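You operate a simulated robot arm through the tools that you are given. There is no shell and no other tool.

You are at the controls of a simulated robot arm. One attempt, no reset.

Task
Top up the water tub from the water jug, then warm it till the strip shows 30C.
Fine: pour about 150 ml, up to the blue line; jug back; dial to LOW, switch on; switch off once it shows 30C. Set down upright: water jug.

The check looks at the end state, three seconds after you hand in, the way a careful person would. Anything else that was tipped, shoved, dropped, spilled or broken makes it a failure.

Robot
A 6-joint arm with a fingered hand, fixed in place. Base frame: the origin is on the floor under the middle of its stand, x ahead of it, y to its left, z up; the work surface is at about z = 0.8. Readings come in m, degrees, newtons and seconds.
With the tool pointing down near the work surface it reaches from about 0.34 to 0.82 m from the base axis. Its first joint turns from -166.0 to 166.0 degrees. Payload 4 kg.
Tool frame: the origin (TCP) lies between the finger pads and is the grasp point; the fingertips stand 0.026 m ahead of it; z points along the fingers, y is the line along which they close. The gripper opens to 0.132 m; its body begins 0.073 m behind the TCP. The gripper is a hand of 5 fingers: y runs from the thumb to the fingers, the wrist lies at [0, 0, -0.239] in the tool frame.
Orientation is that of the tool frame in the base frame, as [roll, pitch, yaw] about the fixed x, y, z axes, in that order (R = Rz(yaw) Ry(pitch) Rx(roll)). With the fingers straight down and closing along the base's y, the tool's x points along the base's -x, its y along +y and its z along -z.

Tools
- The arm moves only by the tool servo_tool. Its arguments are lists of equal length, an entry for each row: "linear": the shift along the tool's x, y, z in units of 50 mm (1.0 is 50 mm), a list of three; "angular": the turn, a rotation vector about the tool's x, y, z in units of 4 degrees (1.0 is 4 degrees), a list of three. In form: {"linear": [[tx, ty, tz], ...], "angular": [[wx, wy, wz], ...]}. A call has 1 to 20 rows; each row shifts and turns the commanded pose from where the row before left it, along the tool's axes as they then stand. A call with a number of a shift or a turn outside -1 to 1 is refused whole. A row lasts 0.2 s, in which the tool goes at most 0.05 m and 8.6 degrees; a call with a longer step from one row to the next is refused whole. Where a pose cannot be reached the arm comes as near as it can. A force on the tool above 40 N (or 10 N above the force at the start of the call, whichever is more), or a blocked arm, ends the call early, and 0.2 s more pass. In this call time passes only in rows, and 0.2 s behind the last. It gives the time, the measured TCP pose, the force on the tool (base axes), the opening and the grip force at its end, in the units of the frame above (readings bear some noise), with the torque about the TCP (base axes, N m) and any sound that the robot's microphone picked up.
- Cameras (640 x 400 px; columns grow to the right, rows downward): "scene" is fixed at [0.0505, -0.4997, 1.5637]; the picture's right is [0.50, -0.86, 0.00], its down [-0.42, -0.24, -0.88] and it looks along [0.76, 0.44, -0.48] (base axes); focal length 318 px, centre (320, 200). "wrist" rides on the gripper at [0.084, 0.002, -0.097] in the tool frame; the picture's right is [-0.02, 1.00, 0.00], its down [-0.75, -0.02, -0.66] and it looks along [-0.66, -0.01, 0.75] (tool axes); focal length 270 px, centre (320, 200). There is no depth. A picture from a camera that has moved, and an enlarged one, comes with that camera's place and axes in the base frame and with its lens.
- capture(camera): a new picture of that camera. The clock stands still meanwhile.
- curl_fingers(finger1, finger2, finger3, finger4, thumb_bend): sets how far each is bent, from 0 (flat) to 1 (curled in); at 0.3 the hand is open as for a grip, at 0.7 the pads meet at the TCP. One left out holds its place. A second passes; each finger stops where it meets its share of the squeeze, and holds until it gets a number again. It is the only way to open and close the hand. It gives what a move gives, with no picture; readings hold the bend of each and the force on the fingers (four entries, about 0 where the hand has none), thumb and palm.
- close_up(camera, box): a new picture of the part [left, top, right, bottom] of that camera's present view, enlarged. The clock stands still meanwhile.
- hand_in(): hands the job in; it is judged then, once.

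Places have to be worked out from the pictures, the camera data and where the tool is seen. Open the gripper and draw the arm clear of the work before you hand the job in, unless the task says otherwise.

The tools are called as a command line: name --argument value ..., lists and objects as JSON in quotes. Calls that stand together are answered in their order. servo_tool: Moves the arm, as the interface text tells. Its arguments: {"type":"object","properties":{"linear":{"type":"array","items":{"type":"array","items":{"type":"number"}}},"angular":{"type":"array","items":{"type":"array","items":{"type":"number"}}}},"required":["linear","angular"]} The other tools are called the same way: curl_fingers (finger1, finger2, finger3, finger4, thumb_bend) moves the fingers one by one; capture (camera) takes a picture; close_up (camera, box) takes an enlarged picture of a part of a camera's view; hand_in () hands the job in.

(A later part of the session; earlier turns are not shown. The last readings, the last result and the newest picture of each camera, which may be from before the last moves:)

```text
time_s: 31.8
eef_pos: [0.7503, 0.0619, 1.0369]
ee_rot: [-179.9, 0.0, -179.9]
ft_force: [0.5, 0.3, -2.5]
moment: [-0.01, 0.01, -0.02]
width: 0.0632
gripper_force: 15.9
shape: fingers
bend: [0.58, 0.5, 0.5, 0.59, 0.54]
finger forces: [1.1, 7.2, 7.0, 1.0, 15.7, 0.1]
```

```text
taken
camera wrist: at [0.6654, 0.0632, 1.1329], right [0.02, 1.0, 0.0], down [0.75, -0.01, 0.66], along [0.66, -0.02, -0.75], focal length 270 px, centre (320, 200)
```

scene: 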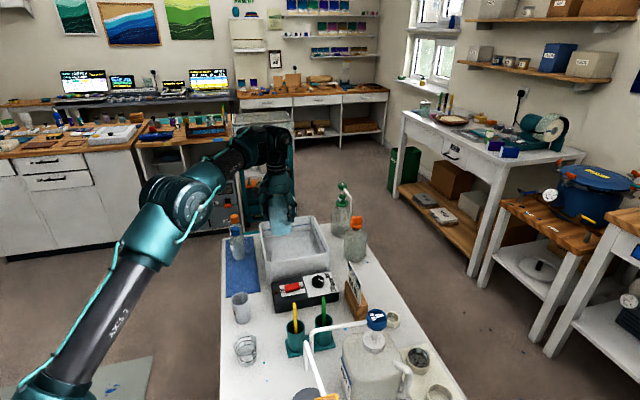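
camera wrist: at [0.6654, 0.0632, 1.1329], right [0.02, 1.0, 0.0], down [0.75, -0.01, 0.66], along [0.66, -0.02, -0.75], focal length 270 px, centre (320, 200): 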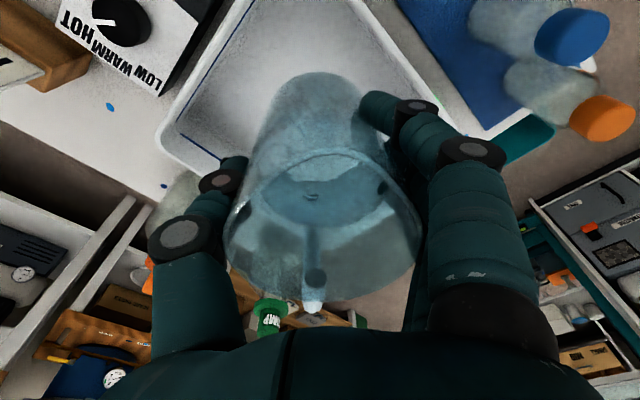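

Water surface sits about 44 mm below the rim (about 225 ml), so pouring should start near 50° of tilt. I shift 40 mm further over the tub and tilt to 36° first.

servo_tool --linear '[[-0.4, 0, 0.1], [-0.4, 0, 0.2], [0, 0, 0], [0, 0, 0], [0, 0, 0], [0, 0, 0], [0, 0, 0], [0, 0, 0], [0, 0, 0], [0, 0, 0], [0, 0, 0], [0, 0, 0]]' --angular '[[0, 0, 0], [0, 0, 0], [0, -0.4, 0], [0, -0.8, 0], [0, -1, 0], [0, -1, 0], [0, -1, 0], [0, -1, 0], [0, -1, 0], [0, -1, 0], [0, -1, 0], [0, -0.8, 0]]'

capture --camera "wrist"

close_up --camera "scene" --box '[220, 140, 360, 300]'

```text
time_s: 34.4
eef_pos: [0.7858, 0.0599, 1.0222]
ee_rot: [-179.5, 36.0, -179.6]
ft_force: [-0.2, 0.1, -2.7]
moment: [-0.01, 0.06, -0.03]
width: 0.0627
gripper_force: 16.4
shape: fingers
bend: [0.59, 0.5, 0.5, 0.59, 0.54]
finger forces: [1.3, 7.5, 6.7, 1.0, 15.6, 0.0]
out of reach, approached as far as the arm can: row 2
```

```text
taken
camera wrist: at [0.6605, 0.0617, 1.0496], right [0.02, 1.0, 0.01], down [0.22, -0.01, 0.97], along [0.97, -0.01, -0.22], focal length 270 px, centre (320, 200)
```

wrist: 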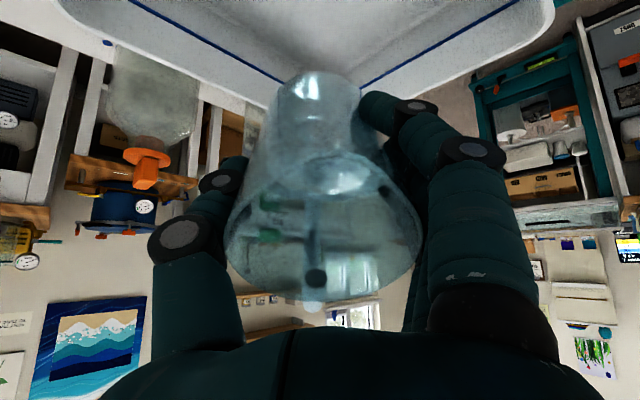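

```text
2.50 times, centred on (290, 220) of scene
camera zoom: at [0.0505, -0.4997, 1.5637], right [0.5, -0.86, 0.0], down [-0.42, -0.24, -0.88], along [0.76, 0.44, -0.48], focal length 796 px, centre (395, 150)
```

zoom: 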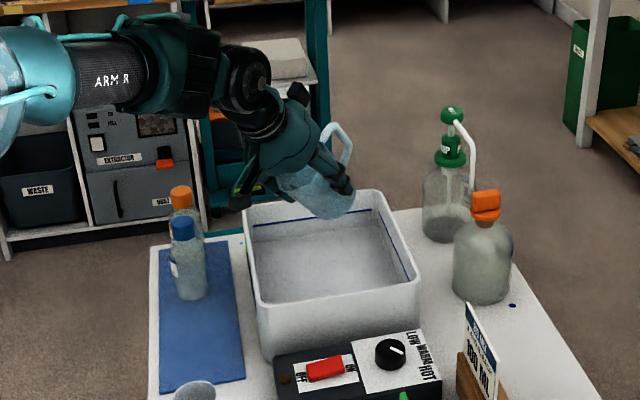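

Tilt is 36° with the mouth facing the robot, lip well over the tub. I ease the jug 20 mm further in and tilt on to 48°.

servo_tool --linear '[[-0.1, 0, 0.2], [-0.1, 0, 0.2], [0, 0, 0], [0, 0, 0], [0, 0, 0], [0, 0, 0]]' --angular '[[0, 0, 0], [0, 0, 0], [0, -1, 0], [0, -1, 0], [0, -1, 0], [0, 0, 0]]'

close_up --camera "scene" --box '[250, 160, 340, 270]'

close_up --camera "wrist" --box '[200, 40, 440, 320]'

```text
time_s: 35.8
eef_pos: [0.8049, 0.0597, 1.0125]
ee_rot: [-179.6, 48.1, -179.6]
ft_force: [-0.2, -0.3, -2.6]
moment: [0.01, 0.07, 0.01]
width: 0.0628
gripper_force: 16.1
shape: fingers
bend: [0.59, 0.5, 0.5, 0.59, 0.54]
finger forces: [1.3, 7.3, 6.9, 1.1, 15.6, 0.1]
```

```text
3.64 times, centred on (295, 215) of scene
camera zoom: at [0.0505, -0.4997, 1.5637], right [0.5, -0.86, 0.0], down [-0.42, -0.24, -0.88], along [0.76, 0.44, -0.48], focal length 1157 px, centre (411, 146)
```

zoom: 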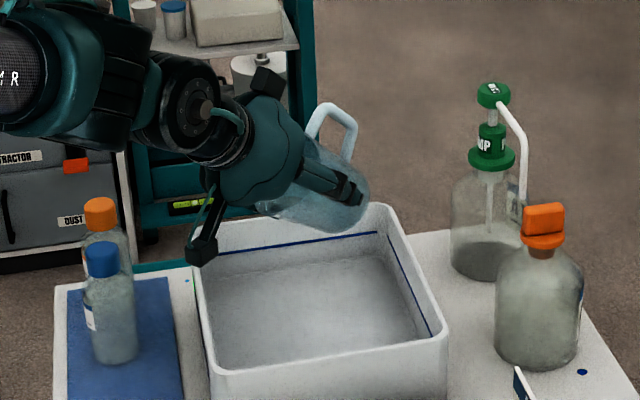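

```text
1.43 times, centred on (320, 180) of wrist
camera zoom: at [0.6768, 0.0622, 1.0132], right [0.01, 1.0, 0.01], down [0.01, -0.01, 1.0], along [1.0, -0.01, -0.02], focal length 386 px, centre (320, 229)
```

zoom: 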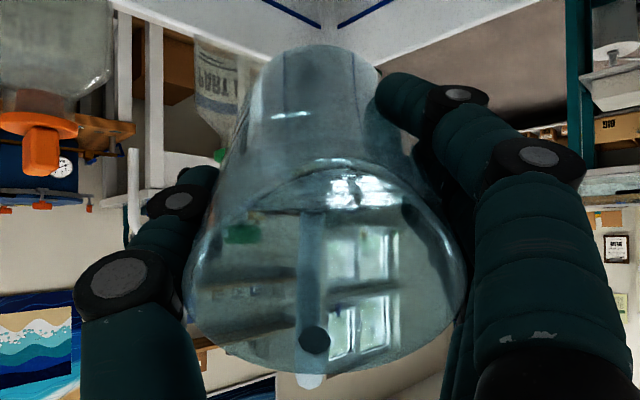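

The water is close to the lip with nothing spilled yet. I tilt to 56° and hold for a second to watch the first flow.

servo_tool --linear '[[0, 0, 0], [0, 0, 0], [0, 0, 0], [0, 0, 0], [0, 0, 0]]' --angular '[[0, -0.7, 0], [0, -0.7, 0], [0, -0.6, 0], [0, 0, 0], [0, 0, 0]]'

close_up --camera "scene" --box '[250, 160, 340, 270]'

close_up --camera "wrist" --box '[200, 40, 440, 320]'

```text
time_s: 37.0
eef_pos: [0.8056, 0.06, 1.0117]
ee_rot: [-179.4, 55.9, -179.5]
ft_force: [-0.2, -0.3, -2.5]
moment: [0.01, 0.07, -0.01]
width: 0.0626
gripper_force: 16.1
shape: fingers
bend: [0.59, 0.5, 0.5, 0.59, 0.54]
finger forces: [1.2, 7.3, 6.8, 1.0, 15.6, 0.0]
```

```text
3.64 times, centred on (295, 215) of scene
camera zoom: at [0.0505, -0.4997, 1.5637], right [0.5, -0.86, 0.0], down [-0.42, -0.24, -0.88], along [0.76, 0.44, -0.48], focal length 1157 px, centre (411, 146)
```

zoom: 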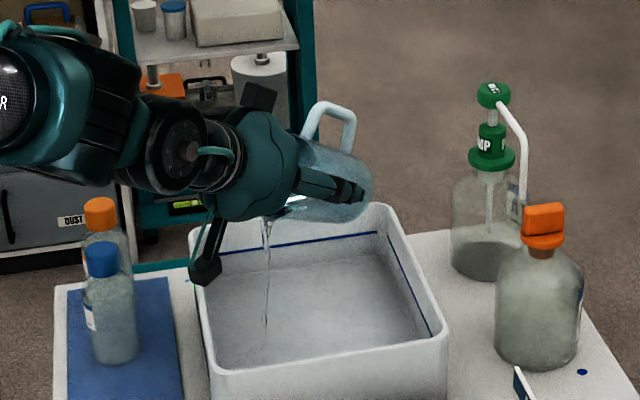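

```text
1.43 times, centred on (320, 180) of wrist
camera zoom: at [0.6784, 0.0618, 0.9953], right [0.01, 1.0, 0.01], down [-0.12, -0.01, 0.99], along [0.99, -0.01, 0.12], focal length 386 px, centre (320, 229)
```

zoom: 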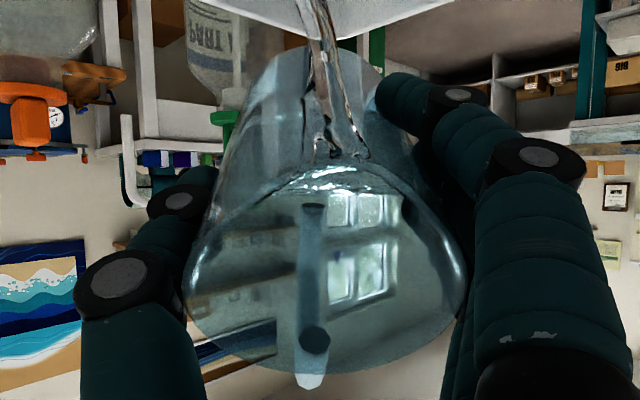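

The stream is falling cleanly inside the tub. I hold here and read the weight as it flows.

servo_tool --linear '[[0, 0, 0], [0, 0, 0], [0, 0, 0]]' --angular '[[0, 0, 0], [0, 0, 0], [0, 0, 0]]'

close_up --camera "wrist" --box '[200, 40, 440, 320]'

close_up --camera "scene" --box '[255, 190, 335, 275]'

```text
time_s: 37.8
eef_pos: [0.8053, 0.0602, 1.0121]
ee_rot: [-179.3, 55.9, -179.5]
ft_force: [-0.6, -0.1, -2.3]
moment: [0.02, 0.09, 0.0]
width: 0.0631
gripper_force: 15.8
shape: fingers
bend: [0.59, 0.5, 0.5, 0.59, 0.54]
finger forces: [1.3, 7.4, 6.7, 1.1, 15.6, 0.0]
```

```text
1.43 times, centred on (320, 180) of wrist
camera zoom: at [0.6784, 0.0618, 0.9953], right [0.01, 1.0, 0.01], down [-0.12, -0.01, 0.99], along [0.99, -0.01, 0.12], focal length 386 px, centre (320, 229)
```

zoom: 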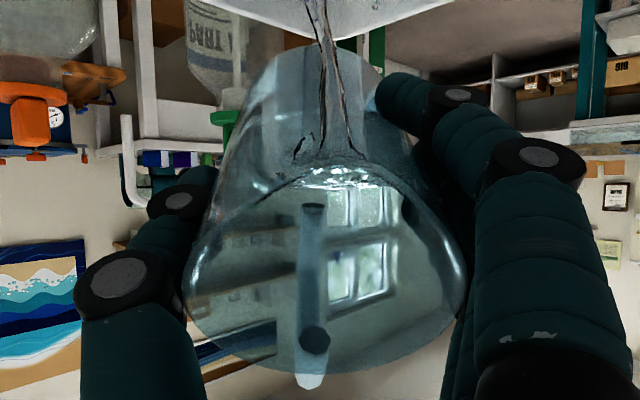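

```text
4.71 times, centred on (295, 232) of scene
camera zoom: at [0.0505, -0.4997, 1.5637], right [0.5, -0.86, 0.0], down [-0.42, -0.24, -0.88], along [0.76, 0.44, -0.48], focal length 1497 px, centre (438, 47)
```

zoom: 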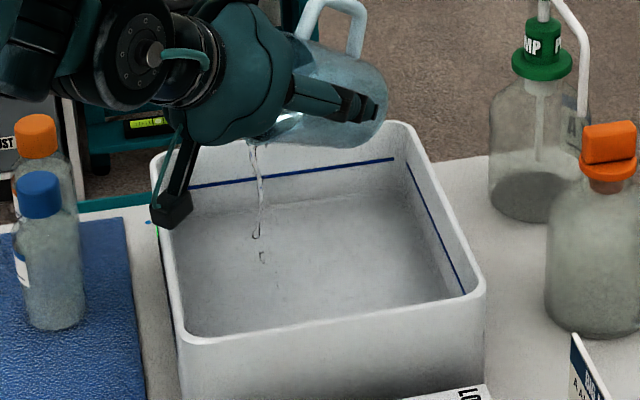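

Flow is slowing at 56°. I tilt on to 62° and hold a second and a half.

servo_tool --linear '[[0, 0, 0], [0, 0, 0], [0, 0, 0], [0, 0, 0], [0, 0, 0], [0, 0, 0], [0, 0, 0]]' --angular '[[0, -0.5, 0], [0, -0.5, 0], [0, -0.5, 0], [0, 0, 0], [0, 0, 0], [0, 0, 0], [0, 0, 0]]'

servo_tool --linear '[[0, 0, 0]]' --angular '[[0, 0, 0]]'

servo_tool --linear '[[0, 0, 0]]' --angular '[[0, 0, 0]]'

servo_tool --linear '[[0, 0, 0]]' --angular '[[0, 0, 0]]'

close_up --camera "wrist" --box '[200, 40, 440, 320]'

close_up --camera "scene" --box '[255, 190, 335, 275]'

```text
time_s: 39.4
eef_pos: [0.8066, 0.0601, 1.0104]
ee_rot: [-179.3, 61.9, -179.3]
ft_force: [0.6, 0.1, -2.6]
moment: [0.0, 0.07, -0.03]
width: 0.063
gripper_force: 16.2
shape: fingers
bend: [0.59, 0.5, 0.5, 0.59, 0.54]
finger forces: [1.3, 7.4, 6.9, 1.1, 15.6, 0.1]
```

```text
time_s: 39.8
eef_pos: [0.8065, 0.0602, 1.0109]
ee_rot: [-179.2, 62.0, -179.3]
ft_force: [0.1, 0.0, -1.8]
moment: [-0.03, 0.07, -0.01]
width: 0.0628
gripper_force: 16.2
shape: fingers
bend: [0.59, 0.5, 0.5, 0.59, 0.54]
finger forces: [1.2, 7.4, 6.8, 1.1, 15.7, 0.1]
```

```text
time_s: 40.2
eef_pos: [0.8071, 0.0607, 1.0111]
ee_rot: [-179.2, 62.0, -179.2]
ft_force: [-0.3, 1.0, -2.0]
moment: [0.01, 0.05, 0.02]
width: 0.063
gripper_force: 15.5
shape: fingers
bend: [0.59, 0.5, 0.5, 0.59, 0.54]
finger forces: [1.3, 7.4, 6.7, 1.1, 15.5, 0.1]
```

```text
time_s: 40.6
eef_pos: [0.8063, 0.0604, 1.0106]
ee_rot: [-179.3, 61.9, -179.3]
ft_force: [0.5, 0.5, -1.3]
moment: [0.05, 0.04, 0.03]
width: 0.0629
gripper_force: 16.1
shape: fingers
bend: [0.59, 0.5, 0.5, 0.59, 0.54]
finger forces: [1.3, 7.4, 6.7, 1.2, 15.6, 0.0]
```

```text
1.43 times, centred on (320, 180) of wrist
camera zoom: at [0.6807, 0.0618, 0.9815], right [0.01, 1.0, 0.01], down [-0.23, -0.01, 0.97], along [0.97, -0.01, 0.23], focal length 386 px, centre (320, 229)
```

zoom: 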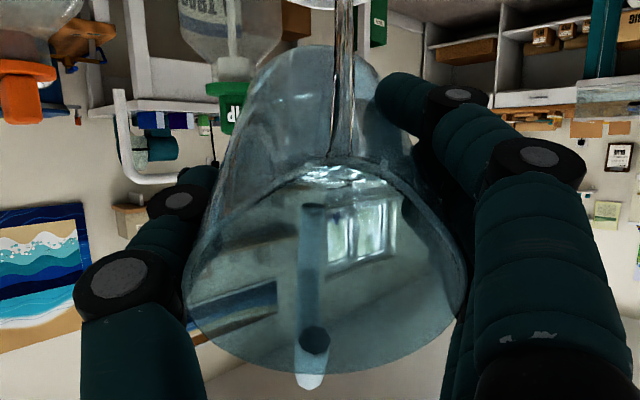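

```text
4.71 times, centred on (295, 232) of scene
camera zoom: at [0.0505, -0.4997, 1.5637], right [0.5, -0.86, 0.0], down [-0.42, -0.24, -0.88], along [0.76, 0.44, -0.48], focal length 1497 px, centre (438, 47)
```

zoom: 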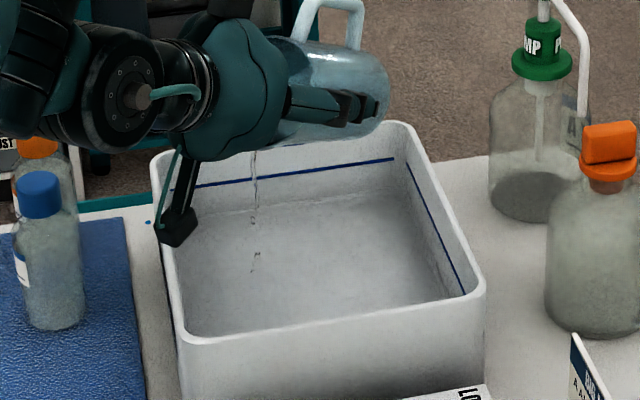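

Weight is falling (about -1.7 N now). I hold until the flow ends at this angle and take several readings.

servo_tool --linear '[[0, 0, 0], [0, 0, 0]]' --angular '[[0, 0, 0], [0, 0, 0]]'

servo_tool --linear '[[0, 0, 0]]' --angular '[[0, 0, 0]]'

servo_tool --linear '[[0, 0, 0]]' --angular '[[0, 0, 0]]'

servo_tool --linear '[[0, 0, 0]]' --angular '[[0, 0, 0]]'

close_up --camera "scene" --box '[255, 205, 335, 275]'

close_up --camera "wrist" --box '[200, 40, 440, 320]'

```text
time_s: 41.2
eef_pos: [0.8065, 0.0594, 1.0115]
ee_rot: [-179.3, 61.9, -179.3]
ft_force: [0.5, 0.3, -2.0]
moment: [0.02, 0.04, -0.02]
width: 0.0627
gripper_force: 16.1
shape: fingers
bend: [0.59, 0.5, 0.5, 0.59, 0.54]
finger forces: [1.3, 7.4, 6.9, 1.1, 15.6, 0.0]
```

```text
time_s: 41.6
eef_pos: [0.8076, 0.0587, 1.0124]
ee_rot: [-179.3, 61.8, -179.4]
ft_force: [0.1, 0.3, -2.5]
moment: [0.0, 0.1, -0.01]
width: 0.0624
gripper_force: 15.5
shape: fingers
bend: [0.59, 0.5, 0.5, 0.59, 0.54]
finger forces: [1.4, 7.4, 6.8, 1.2, 15.6, 0.1]
```

```text
time_s: 42.0
eef_pos: [0.8054, 0.0602, 1.0116]
ee_rot: [-179.4, 61.8, -179.3]
ft_force: [-0.1, 0.6, -1.9]
moment: [0.04, 0.05, -0.02]
width: 0.0629
gripper_force: 16.1
shape: fingers
bend: [0.59, 0.5, 0.5, 0.59, 0.54]
finger forces: [1.2, 7.3, 6.9, 1.2, 15.7, 0.1]
```

```text
time_s: 42.4
eef_pos: [0.807, 0.0612, 1.012]
ee_rot: [-179.3, 62.0, -179.4]
ft_force: [0.7, -0.4, -2.2]
moment: [-0.01, 0.05, 0.02]
width: 0.0628
gripper_force: 15.9
shape: fingers
bend: [0.59, 0.5, 0.5, 0.59, 0.54]
finger forces: [1.3, 7.5, 6.7, 1.1, 15.6, 0.0]
```

```text
5.71 times, centred on (295, 240) of scene
camera zoom: at [0.0505, -0.4997, 1.5637], right [0.5, -0.86, 0.0], down [-0.42, -0.24, -0.88], along [0.76, 0.44, -0.48], focal length 1818 px, centre (463, -29)
```

zoom: 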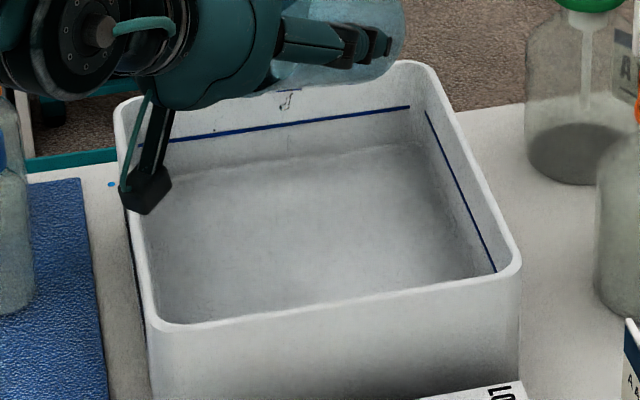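

```text
1.43 times, centred on (320, 180) of wrist
camera zoom: at [0.6807, 0.0618, 0.9815], right [0.01, 1.0, 0.01], down [-0.23, -0.01, 0.97], along [0.97, -0.01, 0.23], focal length 386 px, centre (320, 229)
```

zoom: 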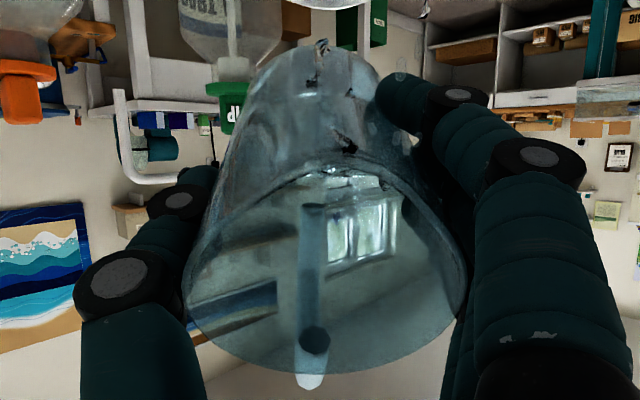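

About 60 ml gone so far by weight, and it's only dripping now. I tilt on to 67° and hold for two seconds.

servo_tool --linear '[[0, 0, 0], [0, 0, 0], [0, 0, 0], [0, 0, 0], [0, 0, 0], [0, 0, 0], [0, 0, 0], [0, 0, 0], [0, 0, 0], [0, 0, 0], [0, 0, 0], [0, 0, 0], [0, 0, 0]]' --angular '[[0, -0.4, 0], [0, -0.45, 0], [0, -0.4, 0], [0, 0, 0], [0, 0, 0], [0, 0, 0], [0, 0, 0], [0, 0, 0], [0, 0, 0], [0, 0, 0], [0, 0, 0], [0, 0, 0], [0, 0, 0]]'

servo_tool --linear '[[0, 0, 0]]' --angular '[[0, 0, 0]]'

servo_tool --linear '[[0, 0, 0]]' --angular '[[0, 0, 0]]'

servo_tool --linear '[[0, 0, 0]]' --angular '[[0, 0, 0]]'

servo_tool --linear '[[0, 0, 0]]' --angular '[[0, 0, 0]]'

close_up --camera "scene" --box '[255, 205, 335, 275]'

close_up --camera "wrist" --box '[200, 40, 440, 320]'

```text
time_s: 45.2
eef_pos: [0.8063, 0.0598, 1.0128]
ee_rot: [-179.2, 66.9, -179.1]
ft_force: [-0.3, -0.3, -1.1]
moment: [-0.01, 0.06, 0.01]
width: 0.0629
gripper_force: 16.1
shape: fingers
bend: [0.59, 0.5, 0.5, 0.59, 0.54]
finger forces: [1.1, 7.5, 6.9, 1.1, 15.7, 0.1]
```

```text
time_s: 45.6
eef_pos: [0.8065, 0.0605, 1.0128]
ee_rot: [-179.2, 66.9, -179.2]
ft_force: [-0.6, -0.1, -2.0]
moment: [-0.01, 0.06, -0.02]
width: 0.0629
gripper_force: 16.9
shape: fingers
bend: [0.59, 0.5, 0.5, 0.59, 0.54]
finger forces: [1.3, 7.4, 6.8, 1.1, 15.8, 0.0]
```

```text
time_s: 46.0
eef_pos: [0.8061, 0.0595, 1.0131]
ee_rot: [-179.1, 67.0, -179.1]
ft_force: [0.3, -0.5, -1.6]
moment: [-0.03, 0.04, 0.01]
width: 0.0627
gripper_force: 16.5
shape: fingers
bend: [0.59, 0.5, 0.5, 0.59, 0.54]
finger forces: [1.2, 7.4, 6.9, 1.0, 15.7, 0.0]
```

```text
time_s: 46.4
eef_pos: [0.8057, 0.0595, 1.0132]
ee_rot: [-179.2, 66.9, -179.1]
ft_force: [-0.3, 0.6, -2.1]
moment: [0.01, 0.04, -0.01]
width: 0.0627
gripper_force: 16.2
shape: fingers
bend: [0.59, 0.5, 0.5, 0.59, 0.54]
finger forces: [1.2, 7.5, 6.9, 1.1, 15.7, 0.0]
```

```text
time_s: 46.8
eef_pos: [0.8053, 0.0595, 1.0118]
ee_rot: [-179.2, 66.9, -179.2]
ft_force: [-0.7, -0.1, -0.6]
moment: [0.0, 0.04, 0.01]
width: 0.0628
gripper_force: 16.4
shape: fingers
bend: [0.59, 0.5, 0.5, 0.59, 0.54]
finger forces: [1.2, 7.4, 7.0, 1.0, 15.7, 0.0]
```

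```text
5.71 times, centred on (295, 240) of scene
camera zoom: at [0.0505, -0.4997, 1.5637], right [0.5, -0.86, 0.0], down [-0.42, -0.24, -0.88], along [0.76, 0.44, -0.48], focal length 1818 px, centre (463, -29)
```

zoom: 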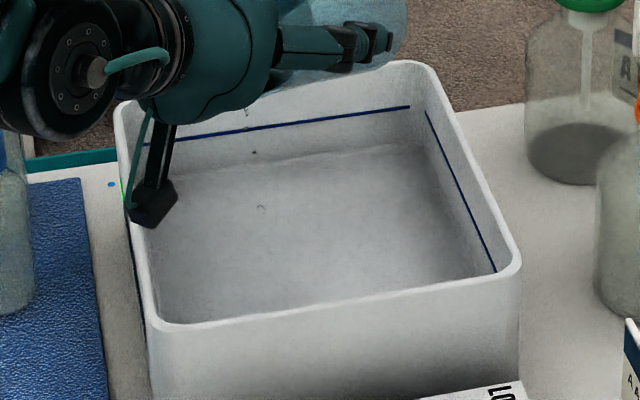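

```text
1.43 times, centred on (320, 180) of wrist
camera zoom: at [0.6837, 0.0615, 0.9715], right [0.01, 1.0, 0.01], down [-0.31, -0.01, 0.95], along [0.95, -0.01, 0.31], focal length 386 px, centre (320, 229)
```

zoom: 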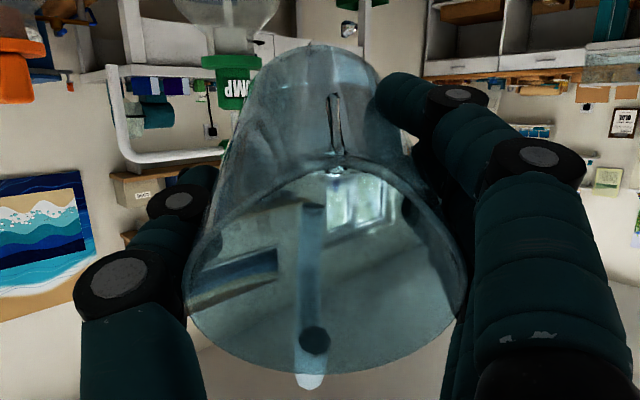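

By weight roughly 110–130 ml is out. Rather than guess, I bring the jug back upright over the tub to measure the level left inside.

servo_tool --linear '[[0, 0, 0], [0, 0, 0], [0, 0, 0], [0, 0, 0], [0, 0, 0], [0, 0, 0], [0, 0, 0], [0, 0, 0], [0, 0, 0], [0, 0, 0], [0.14, 0, -0.06], [0.14, 0, -0.05], [0.14, 0, -0.04], [0.14, 0, -0.03], [0.14, 0, -0.02], [0.14, 0, -0.01], [0.14, 0, 0], [0, 0, 0]]' --angular '[[0, 0.7, 0], [0, 1, 0], [0, 1, 0], [0, 1, 0], [0, 1, 0], [0, 1, 0], [0, 1, 0], [0, 1, 0], [0, 1, 0], [0, 1, 0], [0, 1, 0], [0, 1, 0], [0, 1, 0], [0, 1, 0], [0, 1, 0], [0, 1, 0], [0, 1, 0], [0, 0, 0]]'

close_up --camera "wrist" --box '[200, 60, 440, 330]'

servo_tool --linear '[[0, 0, 0]]' --angular '[[0, 0, 0]]'

servo_tool --linear '[[0, 0, 0]]' --angular '[[0, 0, 0]]'

servo_tool --linear '[[0, 0, 0]]' --angular '[[0, 0, 0]]'

servo_tool --linear '[[0, 0, 0]]' --angular '[[0, 0, 0]]'

servo_tool --linear '[[0, 0, 0]]' --angular '[[0, 0, 0]]'

servo_tool --linear '[[0, 0, 0]]' --angular '[[0, 0, 0]]'

close_up --camera "wrist" --box '[240, 60, 400, 240]'

close_up --camera "scene" --box '[245, 175, 325, 245]'

```text
time_s: 50.6
eef_pos: [0.7552, 0.0602, 1.0069]
ee_rot: [-179.6, 0.1, -179.9]
ft_force: [0.3, 0.3, -1.7]
moment: [0.0, 0.0, -0.05]
width: 0.0629
gripper_force: 16.0
shape: fingers
bend: [0.59, 0.5, 0.5, 0.59, 0.54]
finger forces: [1.2, 7.3, 7.0, 1.5, 15.7, 0.1]
```

```text
1.48 times, centred on (320, 195) of wrist
camera zoom: at [0.6713, 0.0622, 1.1036], right [0.02, 1.0, -0.01], down [0.75, -0.01, 0.66], along [0.66, -0.02, -0.75], focal length 400 px, centre (320, 207)
```

zoom: 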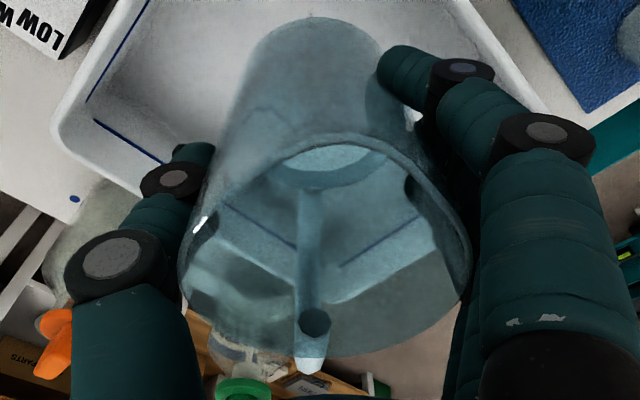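

```text
time_s: 51.0
eef_pos: [0.7571, 0.0599, 1.0095]
ee_rot: [-179.7, 0.1, -179.9]
ft_force: [-0.1, -0.1, -1.6]
moment: [0.01, 0.02, 0.03]
width: 0.0627
gripper_force: 16.5
shape: fingers
bend: [0.59, 0.5, 0.5, 0.59, 0.54]
finger forces: [1.2, 7.4, 7.0, 1.3, 15.7, 0.1]
```

```text
time_s: 51.4
eef_pos: [0.7567, 0.0603, 1.0077]
ee_rot: [-179.7, 0.1, -179.8]
ft_force: [-0.1, 0.2, -1.8]
moment: [-0.01, 0.02, 0.03]
width: 0.0628
gripper_force: 16.2
shape: fingers
bend: [0.59, 0.5, 0.5, 0.59, 0.54]
finger forces: [1.2, 7.4, 7.0, 1.3, 15.7, 0.0]
```

```text
time_s: 51.8
eef_pos: [0.756, 0.0603, 1.0084]
ee_rot: [-179.7, 0.1, 180.0]
ft_force: [0.5, -0.3, -1.9]
moment: [-0.03, 0.01, 0.01]
width: 0.0628
gripper_force: 16.0
shape: fingers
bend: [0.59, 0.5, 0.5, 0.59, 0.54]
finger forces: [1.2, 7.2, 6.9, 1.3, 15.6, 0.0]
```

```text
time_s: 52.2
eef_pos: [0.7568, 0.0587, 1.0081]
ee_rot: [-179.6, 0.2, -179.9]
ft_force: [-0.3, 0.0, -1.7]
moment: [0.0, 0.02, -0.01]
width: 0.0627
gripper_force: 16.5
shape: fingers
bend: [0.59, 0.5, 0.5, 0.59, 0.54]
finger forces: [1.2, 7.3, 6.8, 1.3, 15.7, 0.1]
```

```text
time_s: 52.6
eef_pos: [0.7563, 0.0595, 1.0082]
ee_rot: [-179.7, 0.1, -179.9]
ft_force: [-0.2, 0.5, -1.6]
moment: [0.02, -0.03, 0.0]
width: 0.0628
gripper_force: 16.3
shape: fingers
bend: [0.59, 0.5, 0.5, 0.59, 0.54]
finger forces: [1.2, 7.3, 7.0, 1.4, 15.7, 0.0]
```

```text
time_s: 53.0
eef_pos: [0.7559, 0.061, 1.0079]
ee_rot: [-179.7, 0.1, -179.9]
ft_force: [-0.5, -0.3, -1.0]
moment: [-0.01, 0.0, -0.01]
width: 0.0625
gripper_force: 16.7
shape: fingers
bend: [0.59, 0.5, 0.5, 0.59, 0.54]
finger forces: [1.2, 7.2, 7.1, 1.4, 15.7, 0.0]
```

```text
2.22 times, centred on (320, 150) of wrist
camera zoom: at [0.6713, 0.0623, 1.1035], right [0.02, 1.0, -0.01], down [0.75, -0.01, 0.66], along [0.66, -0.02, -0.75], focal length 601 px, centre (320, 311)
```

zoom: 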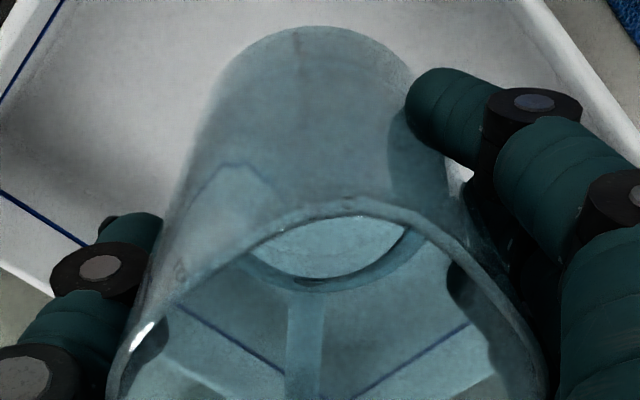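

```text
5.71 times, centred on (285, 210) of scene
camera zoom: at [0.0505, -0.4997, 1.5637], right [0.5, -0.86, 0.0], down [-0.42, -0.24, -0.88], along [0.76, 0.44, -0.48], focal length 1818 px, centre (520, 143)
```

zoom: 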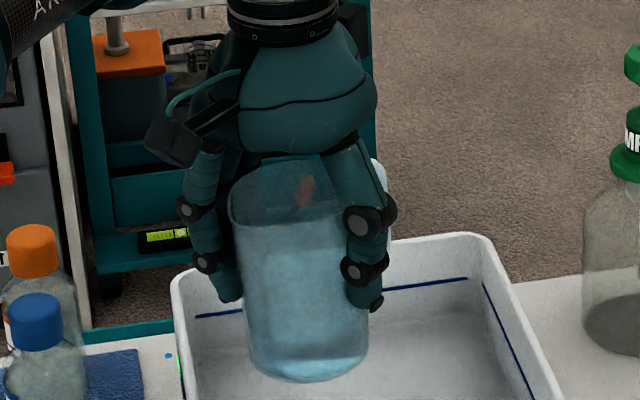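

Weight says about 116 ml is out and the level drop says 125–140 ml, so roughly 120–125 ml. Before adding more, I check the water level against the blue line in the tub.

capture --camera "wrist"

close_up --camera "scene" --box '[285, 205, 345, 265]'

close_up --camera "wrist" --box '[130, 0, 290, 140]'

```text
taken
camera wrist: at [0.6713, 0.0623, 1.1035], right [0.02, 1.0, -0.01], down [0.75, -0.01, 0.66], along [0.66, -0.02, -0.75], focal length 270 px, centre (320, 200)
```

wrist: 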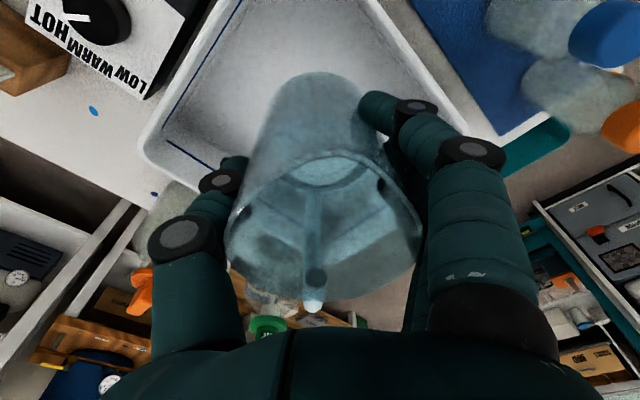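

```text
6.67 times, centred on (315, 235) of scene
camera zoom: at [0.0505, -0.4997, 1.5637], right [0.5, -0.86, 0.0], down [-0.42, -0.24, -0.88], along [0.76, 0.44, -0.48], focal length 2121 px, centre (353, -33)
```

zoom: 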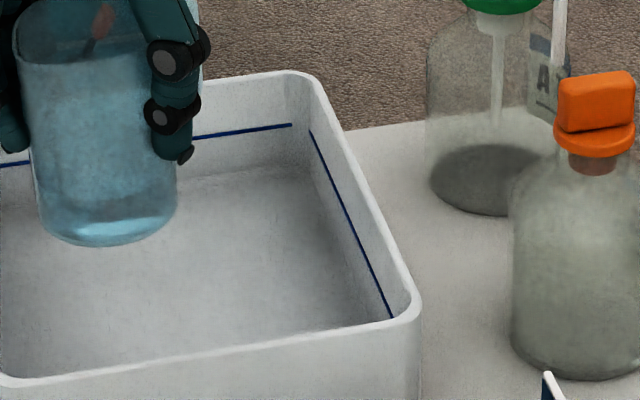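

```text
2.86 times, centred on (210, 70) of wrist
camera zoom: at [0.6713, 0.0623, 1.1035], right [0.02, 1.0, -0.01], down [0.75, -0.01, 0.66], along [0.66, -0.02, -0.75], focal length 772 px, centre (634, 571)
```

zoom: 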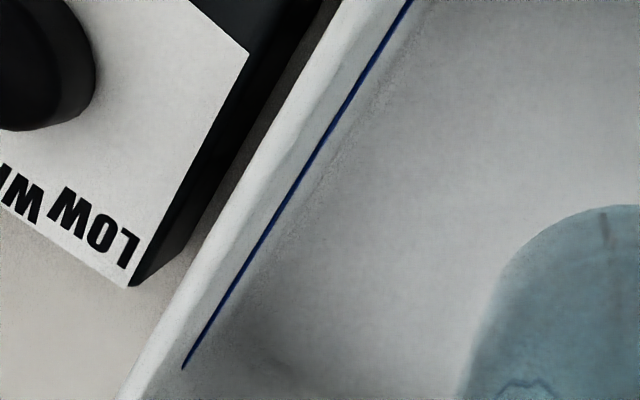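

Two independent measures (weight about 116 ml, refraction-corrected level about 117 ml) agree, so roughly 33 ml is still needed. I tilt again, this time to about 72.5°, and hold for the same length.

servo_tool --linear '[[0, 0, 0], [0, 0, 0], [0, 0, 0], [0, 0, 0], [0, 0, 0], [0, 0, 0], [0, 0, 0], [0, 0, 0], [0, 0, 0], [-0.285, 0, 0.174], [-0.285, 0, 0.174], [-0.285, 0, 0.174], [0, 0, 0], [0, 0, 0], [0, 0, 0], [0, 0, 0], [0, 0, 0], [0, 0, 0], [0, 0, 0]]' --angular '[[0, -1, 0], [0, -1, 0], [0, -1, 0], [0, -1, 0], [0, -1, 0], [0, -1, 0], [0, -1, 0], [0, -1, 0], [0, -1, 0], [0, 0, 0], [0, 0, 0], [0, 0, 0], [0, -1, 0], [0, -1, 0], [0, -1, 0], [0, -1, 0], [0, -1, 0], [0, -1, 0], [0, -1, 0]]'

servo_tool --linear '[[0, 0, 0], [0, 0, 0], [0, 0, 0], [0, 0, 0], [0, 0, 0], [0, 0, 0]]' --angular '[[0, -0.5, 0], [0, -0.5, 0], [0, -0.6, 0], [0, -0.5, 0], [0, 0, 0], [0, 0, 0]]'

close_up --camera "wrist" --box '[200, 40, 440, 320]'

close_up --camera "scene" --box '[255, 190, 335, 275]'

```text
time_s: 57.0
eef_pos: [0.8053, 0.0611, 1.0132]
ee_rot: [-179.2, 64.2, -179.3]
ft_force: [-0.2, -0.4, -2.0]
moment: [-0.01, 0.05, -0.04]
width: 0.0626
gripper_force: 15.9
shape: fingers
bend: [0.59, 0.5, 0.5, 0.59, 0.54]
finger forces: [1.2, 7.4, 6.9, 1.4, 15.5, 0.1]
```

```text
time_s: 58.4
eef_pos: [0.8057, 0.0597, 1.0111]
ee_rot: [-179.0, 72.5, -178.9]
ft_force: [-0.2, 0.4, -1.1]
moment: [-0.02, 0.04, 0.03]
width: 0.0629
gripper_force: 16.6
shape: fingers
bend: [0.59, 0.5, 0.5, 0.59, 0.54]
finger forces: [1.3, 7.3, 6.9, 1.4, 15.6, 0.1]
```

```text
1.43 times, centred on (320, 180) of wrist
camera zoom: at [0.6876, 0.0612, 0.9592], right [0.01, 1.0, 0.01], down [-0.4, -0.01, 0.92], along [0.92, -0.01, 0.4], focal length 386 px, centre (320, 229)
```

zoom: 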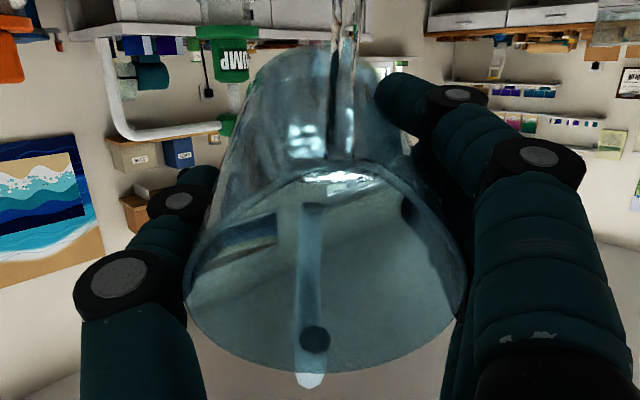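

```text
4.71 times, centred on (295, 232) of scene
camera zoom: at [0.0505, -0.4997, 1.5637], right [0.5, -0.86, 0.0], down [-0.42, -0.24, -0.88], along [0.76, 0.44, -0.48], focal length 1497 px, centre (438, 47)
```

zoom: 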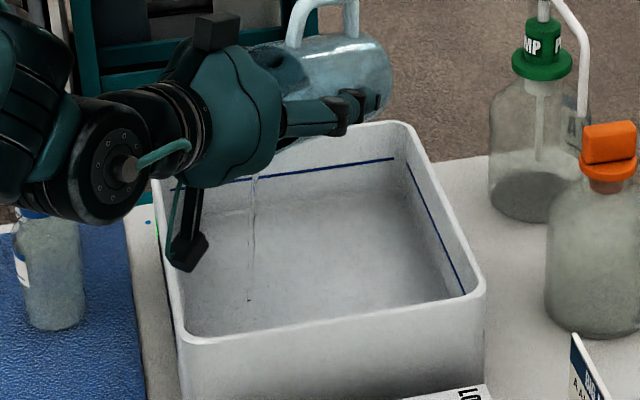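

The stream runs into the tub as before and ends near the line height. I hold until it stops, then sample the weight.

servo_tool --linear '[[0, 0, 0], [0, 0, 0], [0, 0, 0], [0, 0, 0], [0, 0, 0], [0, 0, 0]]' --angular '[[0, 0, 0], [0, 0, 0], [0, 0, 0], [0, 0, 0], [0, 0, 0], [0, 0, 0]]'

close_up --camera "wrist" --box '[200, 40, 440, 320]'

servo_tool --linear '[[0, 0, 0]]' --angular '[[0, 0, 0]]'

servo_tool --linear '[[0, 0, 0]]' --angular '[[0, 0, 0]]'

servo_tool --linear '[[0, 0, 0]]' --angular '[[0, 0, 0]]'

close_up --camera "wrist" --box '[200, 40, 440, 320]'

```text
time_s: 59.8
eef_pos: [0.8064, 0.0601, 1.0134]
ee_rot: [-179.0, 72.5, -179.0]
ft_force: [0.6, 0.4, -2.0]
moment: [-0.02, 0.03, 0.01]
width: 0.0627
gripper_force: 16.0
shape: fingers
bend: [0.59, 0.5, 0.5, 0.59, 0.54]
finger forces: [1.3, 7.5, 6.8, 1.4, 15.6, 0.0]
```

```text
1.43 times, centred on (320, 180) of wrist
camera zoom: at [0.6876, 0.0612, 0.9593], right [0.01, 1.0, 0.01], down [-0.4, -0.01, 0.92], along [0.92, -0.01, 0.4], focal length 386 px, centre (320, 229)
```

zoom: 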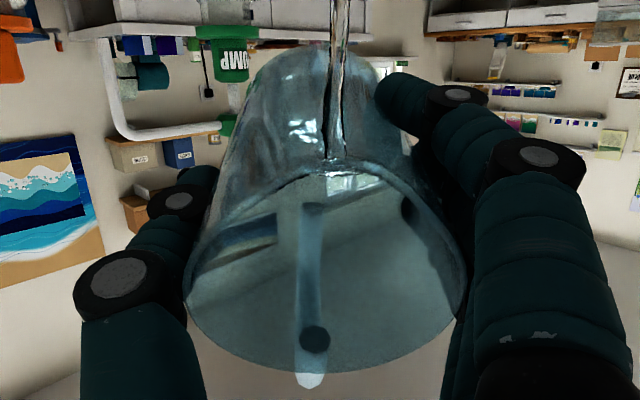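

```text
time_s: 60.2
eef_pos: [0.8059, 0.0607, 1.012]
ee_rot: [-179.0, 72.5, -178.8]
ft_force: [1.0, -0.7, -1.4]
moment: [0.0, 0.03, -0.02]
width: 0.0624
gripper_force: 16.5
shape: fingers
bend: [0.59, 0.5, 0.5, 0.59, 0.54]
finger forces: [1.3, 7.4, 6.9, 1.3, 15.6, 0.1]
```

```text
time_s: 60.6
eef_pos: [0.8052, 0.0603, 1.0124]
ee_rot: [-179.0, 72.5, -178.9]
ft_force: [-0.1, 0.5, -1.7]
moment: [0.02, 0.05, -0.02]
width: 0.0628
gripper_force: 17.0
shape: fingers
bend: [0.59, 0.5, 0.5, 0.59, 0.54]
finger forces: [1.2, 7.4, 7.0, 1.5, 15.5, 0.1]
```

```text
time_s: 61.0
eef_pos: [0.8054, 0.0606, 1.0125]
ee_rot: [-179.0, 72.5, -178.9]
ft_force: [-0.3, -0.3, -1.8]
moment: [0.01, 0.03, 0.0]
width: 0.0624
gripper_force: 16.4
shape: fingers
bend: [0.59, 0.5, 0.5, 0.59, 0.54]
finger forces: [1.3, 7.5, 6.9, 1.4, 15.7, 0.1]
```

```text
1.43 times, centred on (320, 180) of wrist
camera zoom: at [0.6876, 0.0612, 0.9593], right [0.01, 1.0, 0.01], down [-0.4, -0.01, 0.92], along [0.92, -0.01, 0.4], focal length 386 px, centre (320, 229)
```

zoom: 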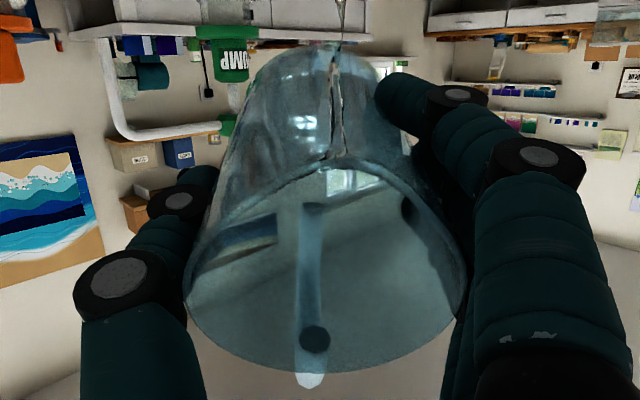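

Flow is down to drips. I return the jug upright over the tub to measure what is left.

servo_tool --linear '[[0, 0, 0], [0, 0, 0], [0, 0, 0], [0, 0, 0], [0, 0, 0], [0, 0, 0], [0, 0, 0], [0, 0, 0], [0, 0, 0], [0, 0, 0], [0, 0, 0], [0, 0, 0], [0.14, 0, -0.06], [0.14, 0, -0.05], [0.14, 0, -0.04], [0.14, 0, -0.03], [0.14, 0, -0.02], [0.14, 0, -0.01], [0.14, 0, 0], [0, 0, 0]]' --angular '[[0, 0.6, 0], [0, 1, 0], [0, 1, 0], [0, 1, 0], [0, 1, 0], [0, 1, 0], [0, 1, 0], [0, 1, 0], [0, 1, 0], [0, 1, 0], [0, 1, 0], [0, 0.5, 0], [0, 1, 0], [0, 1, 0], [0, 1, 0], [0, 1, 0], [0, 1, 0], [0, 1, 0], [0, 1, 0], [0, 0, 0]]'

servo_tool --linear '[[0, 0, 0]]' --angular '[[0, 0, 0]]'

servo_tool --linear '[[0, 0, 0]]' --angular '[[0, 0, 0]]'

servo_tool --linear '[[0, 0, 0]]' --angular '[[0, 0, 0]]'

servo_tool --linear '[[0, 0, 0]]' --angular '[[0, 0, 0]]'

servo_tool --linear '[[0, 0, 0]]' --angular '[[0, 0, 0]]'

servo_tool --linear '[[0, 0, 0]]' --angular '[[0, 0, 0]]'

servo_tool --linear '[[0, 0, 0]]' --angular '[[0, 0, 0]]'

servo_tool --linear '[[0, 0, 0]]' --angular '[[0, 0, 0]]'

close_up --camera "wrist" --box '[240, 60, 400, 240]'

close_up --camera "scene" --box '[285, 205, 345, 265]'

close_up --camera "wrist" --box '[130, 0, 290, 140]'

```text
time_s: 65.2
eef_pos: [0.755, 0.0597, 1.0083]
ee_rot: [-179.7, 0.1, -179.9]
ft_force: [0.1, 0.9, -1.6]
moment: [0.0, 0.03, -0.01]
width: 0.0628
gripper_force: 16.7
shape: fingers
bend: [0.59, 0.5, 0.51, 0.59, 0.54]
finger forces: [1.3, 7.4, 6.9, 1.5, 15.5, 0.0]
```

```text
time_s: 65.6
eef_pos: [0.7546, 0.0615, 1.0086]
ee_rot: [-179.7, 0.1, -179.9]
ft_force: [0.4, 0.7, -1.9]
moment: [-0.04, 0.02, 0.0]
width: 0.0628
gripper_force: 16.2
shape: fingers
bend: [0.59, 0.5, 0.51, 0.59, 0.54]
finger forces: [1.3, 7.3, 7.0, 1.5, 15.6, 0.0]
```

```text
time_s: 66.0
eef_pos: [0.7551, 0.0613, 1.0096]
ee_rot: [-179.7, 0.2, -180.0]
ft_force: [0.4, 0.6, -1.6]
moment: [0.01, 0.01, 0.02]
width: 0.0625
gripper_force: 16.6
shape: fingers
bend: [0.59, 0.5, 0.51, 0.59, 0.54]
finger forces: [1.3, 7.3, 7.0, 1.5, 15.5, 0.1]
```

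```text
time_s: 66.4
eef_pos: [0.7553, 0.0607, 1.0081]
ee_rot: [-179.8, 0.0, -179.9]
ft_force: [0.1, -0.8, -1.3]
moment: [0.03, 0.01, -0.04]
width: 0.0627
gripper_force: 16.5
shape: fingers
bend: [0.59, 0.5, 0.51, 0.59, 0.54]
finger forces: [1.4, 7.3, 7.1, 1.6, 15.6, 0.0]
```

```text
time_s: 66.8
eef_pos: [0.7544, 0.0603, 1.0092]
ee_rot: [-179.6, 0.1, -179.9]
ft_force: [0.3, -0.6, -1.0]
moment: [-0.03, 0.01, 0.01]
width: 0.0627
gripper_force: 16.8
shape: fingers
bend: [0.59, 0.5, 0.51, 0.59, 0.54]
finger forces: [1.3, 7.3, 6.9, 1.5, 15.5, 0.0]
```

```text
time_s: 67.2
eef_pos: [0.7557, 0.0609, 1.0091]
ee_rot: [-179.7, 0.2, -179.8]
ft_force: [0.2, 0.5, -1.9]
moment: [-0.01, 0.02, 0.02]
width: 0.0625
gripper_force: 16.8
shape: fingers
bend: [0.59, 0.5, 0.51, 0.59, 0.54]
finger forces: [1.3, 7.3, 6.9, 1.5, 15.4, 0.0]
```

```text
time_s: 67.6
eef_pos: [0.7545, 0.061, 1.0084]
ee_rot: [-179.8, 0.1, -179.9]
ft_force: [-0.3, 0.1, -1.3]
moment: [0.01, 0.02, 0.01]
width: 0.0626
gripper_force: 16.3
shape: fingers
bend: [0.59, 0.5, 0.51, 0.59, 0.54]
finger forces: [1.3, 7.4, 7.0, 1.5, 15.5, 0.1]
```

```text
time_s: 68.0
eef_pos: [0.7556, 0.0606, 1.0092]
ee_rot: [-179.6, 0.1, -179.9]
ft_force: [-1.1, 0.9, -1.5]
moment: [-0.02, 0.01, -0.01]
width: 0.0624
gripper_force: 16.2
shape: fingers
bend: [0.59, 0.5, 0.51, 0.59, 0.54]
finger forces: [1.4, 7.3, 6.9, 1.5, 15.5, 0.1]
```

```text
time_s: 68.4
eef_pos: [0.7553, 0.0599, 1.0083]
ee_rot: [-179.7, 0.1, -179.9]
ft_force: [-0.5, -0.6, -1.5]
moment: [0.03, -0.02, 0.04]
width: 0.0627
gripper_force: 16.8
shape: fingers
bend: [0.59, 0.5, 0.51, 0.59, 0.54]
finger forces: [1.3, 7.2, 7.0, 1.5, 15.5, 0.0]
```

```text
2.22 times, centred on (320, 150) of wrist
camera zoom: at [0.6697, 0.0629, 1.104], right [0.02, 1.0, -0.01], down [0.75, -0.01, 0.66], along [0.66, -0.02, -0.75], focal length 601 px, centre (320, 311)
```

zoom: 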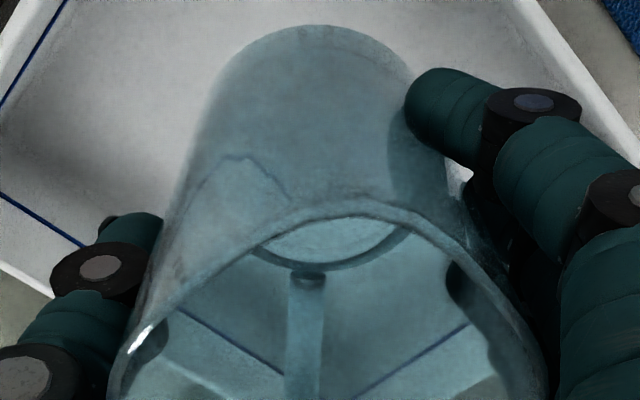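

```text
6.67 times, centred on (315, 235) of scene
camera zoom: at [0.0505, -0.4997, 1.5637], right [0.5, -0.86, 0.0], down [-0.42, -0.24, -0.88], along [0.76, 0.44, -0.48], focal length 2121 px, centre (353, -33)
```

zoom: 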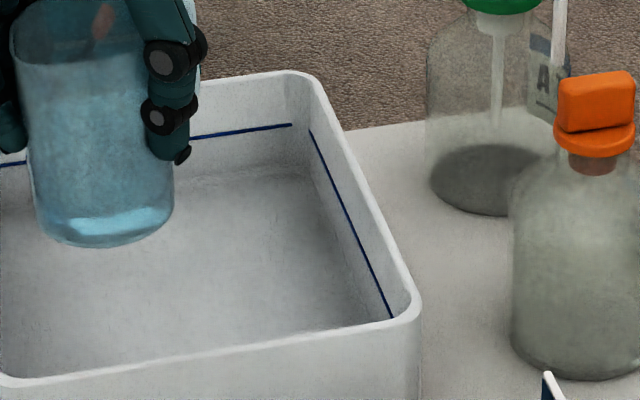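

```text
2.86 times, centred on (210, 70) of wrist
camera zoom: at [0.6697, 0.0629, 1.104], right [0.02, 1.0, -0.01], down [0.75, -0.01, 0.66], along [0.66, -0.02, -0.75], focal length 772 px, centre (634, 571)
```

zoom: 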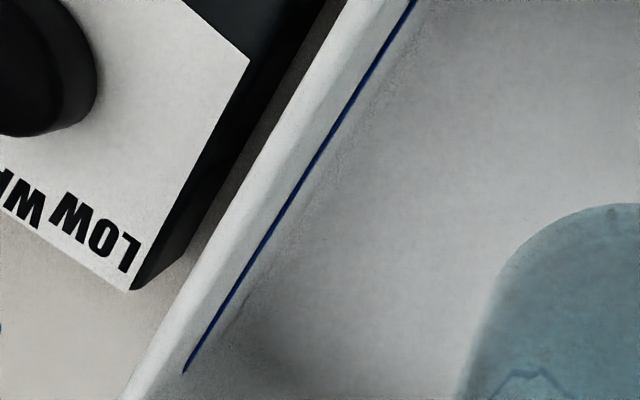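

Visually the jug now holds about 70 ml (about 155 ml out), and by weight about 126±18 ml is out, so the combined estimate is near 147 ml. I check the tub wall more closely for the waterline against the blue line.

close_up --camera "wrist" --box '[175, 40, 235, 100]'

close_up --camera "scene" --box '[300, 215, 345, 250]'

close_up --camera "wrist" --box '[130, 120, 250, 200]'

```text
6.67 times, centred on (205, 70) of wrist
camera zoom: at [0.6697, 0.0629, 1.104], right [0.02, 1.0, -0.01], down [0.75, -0.01, 0.66], along [0.66, -0.02, -0.75], focal length 1802 px, centre (1087, 1067)
```

zoom: 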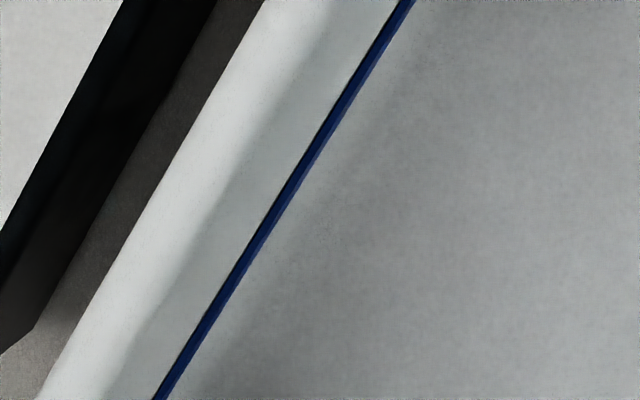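

```text
11.43 times, centred on (322, 232) of scene
camera zoom: at [0.0505, -0.4997, 1.5637], right [0.5, -0.86, 0.0], down [-0.42, -0.24, -0.88], along [0.76, 0.44, -0.48], focal length 3636 px, centre (291, -171)
```

zoom: 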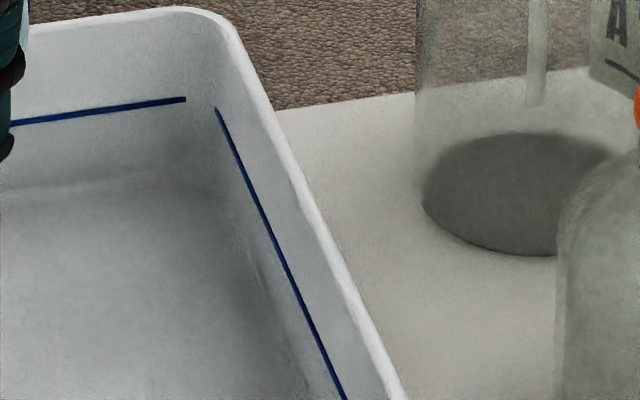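

```text
5.00 times, centred on (190, 160) of wrist
camera zoom: at [0.6697, 0.0629, 1.104], right [0.02, 1.0, -0.01], down [0.75, -0.01, 0.66], along [0.66, -0.02, -0.75], focal length 1351 px, centre (970, 400)
```

zoom: 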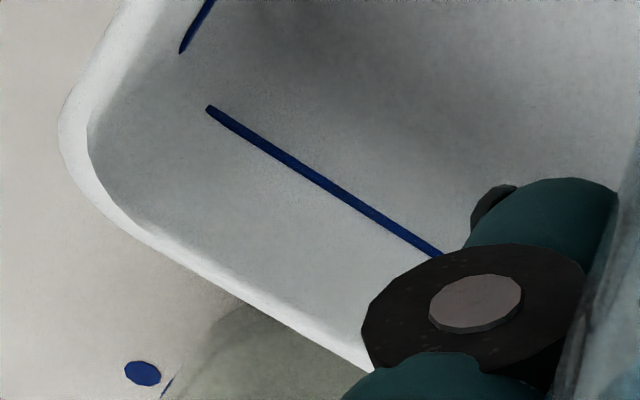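

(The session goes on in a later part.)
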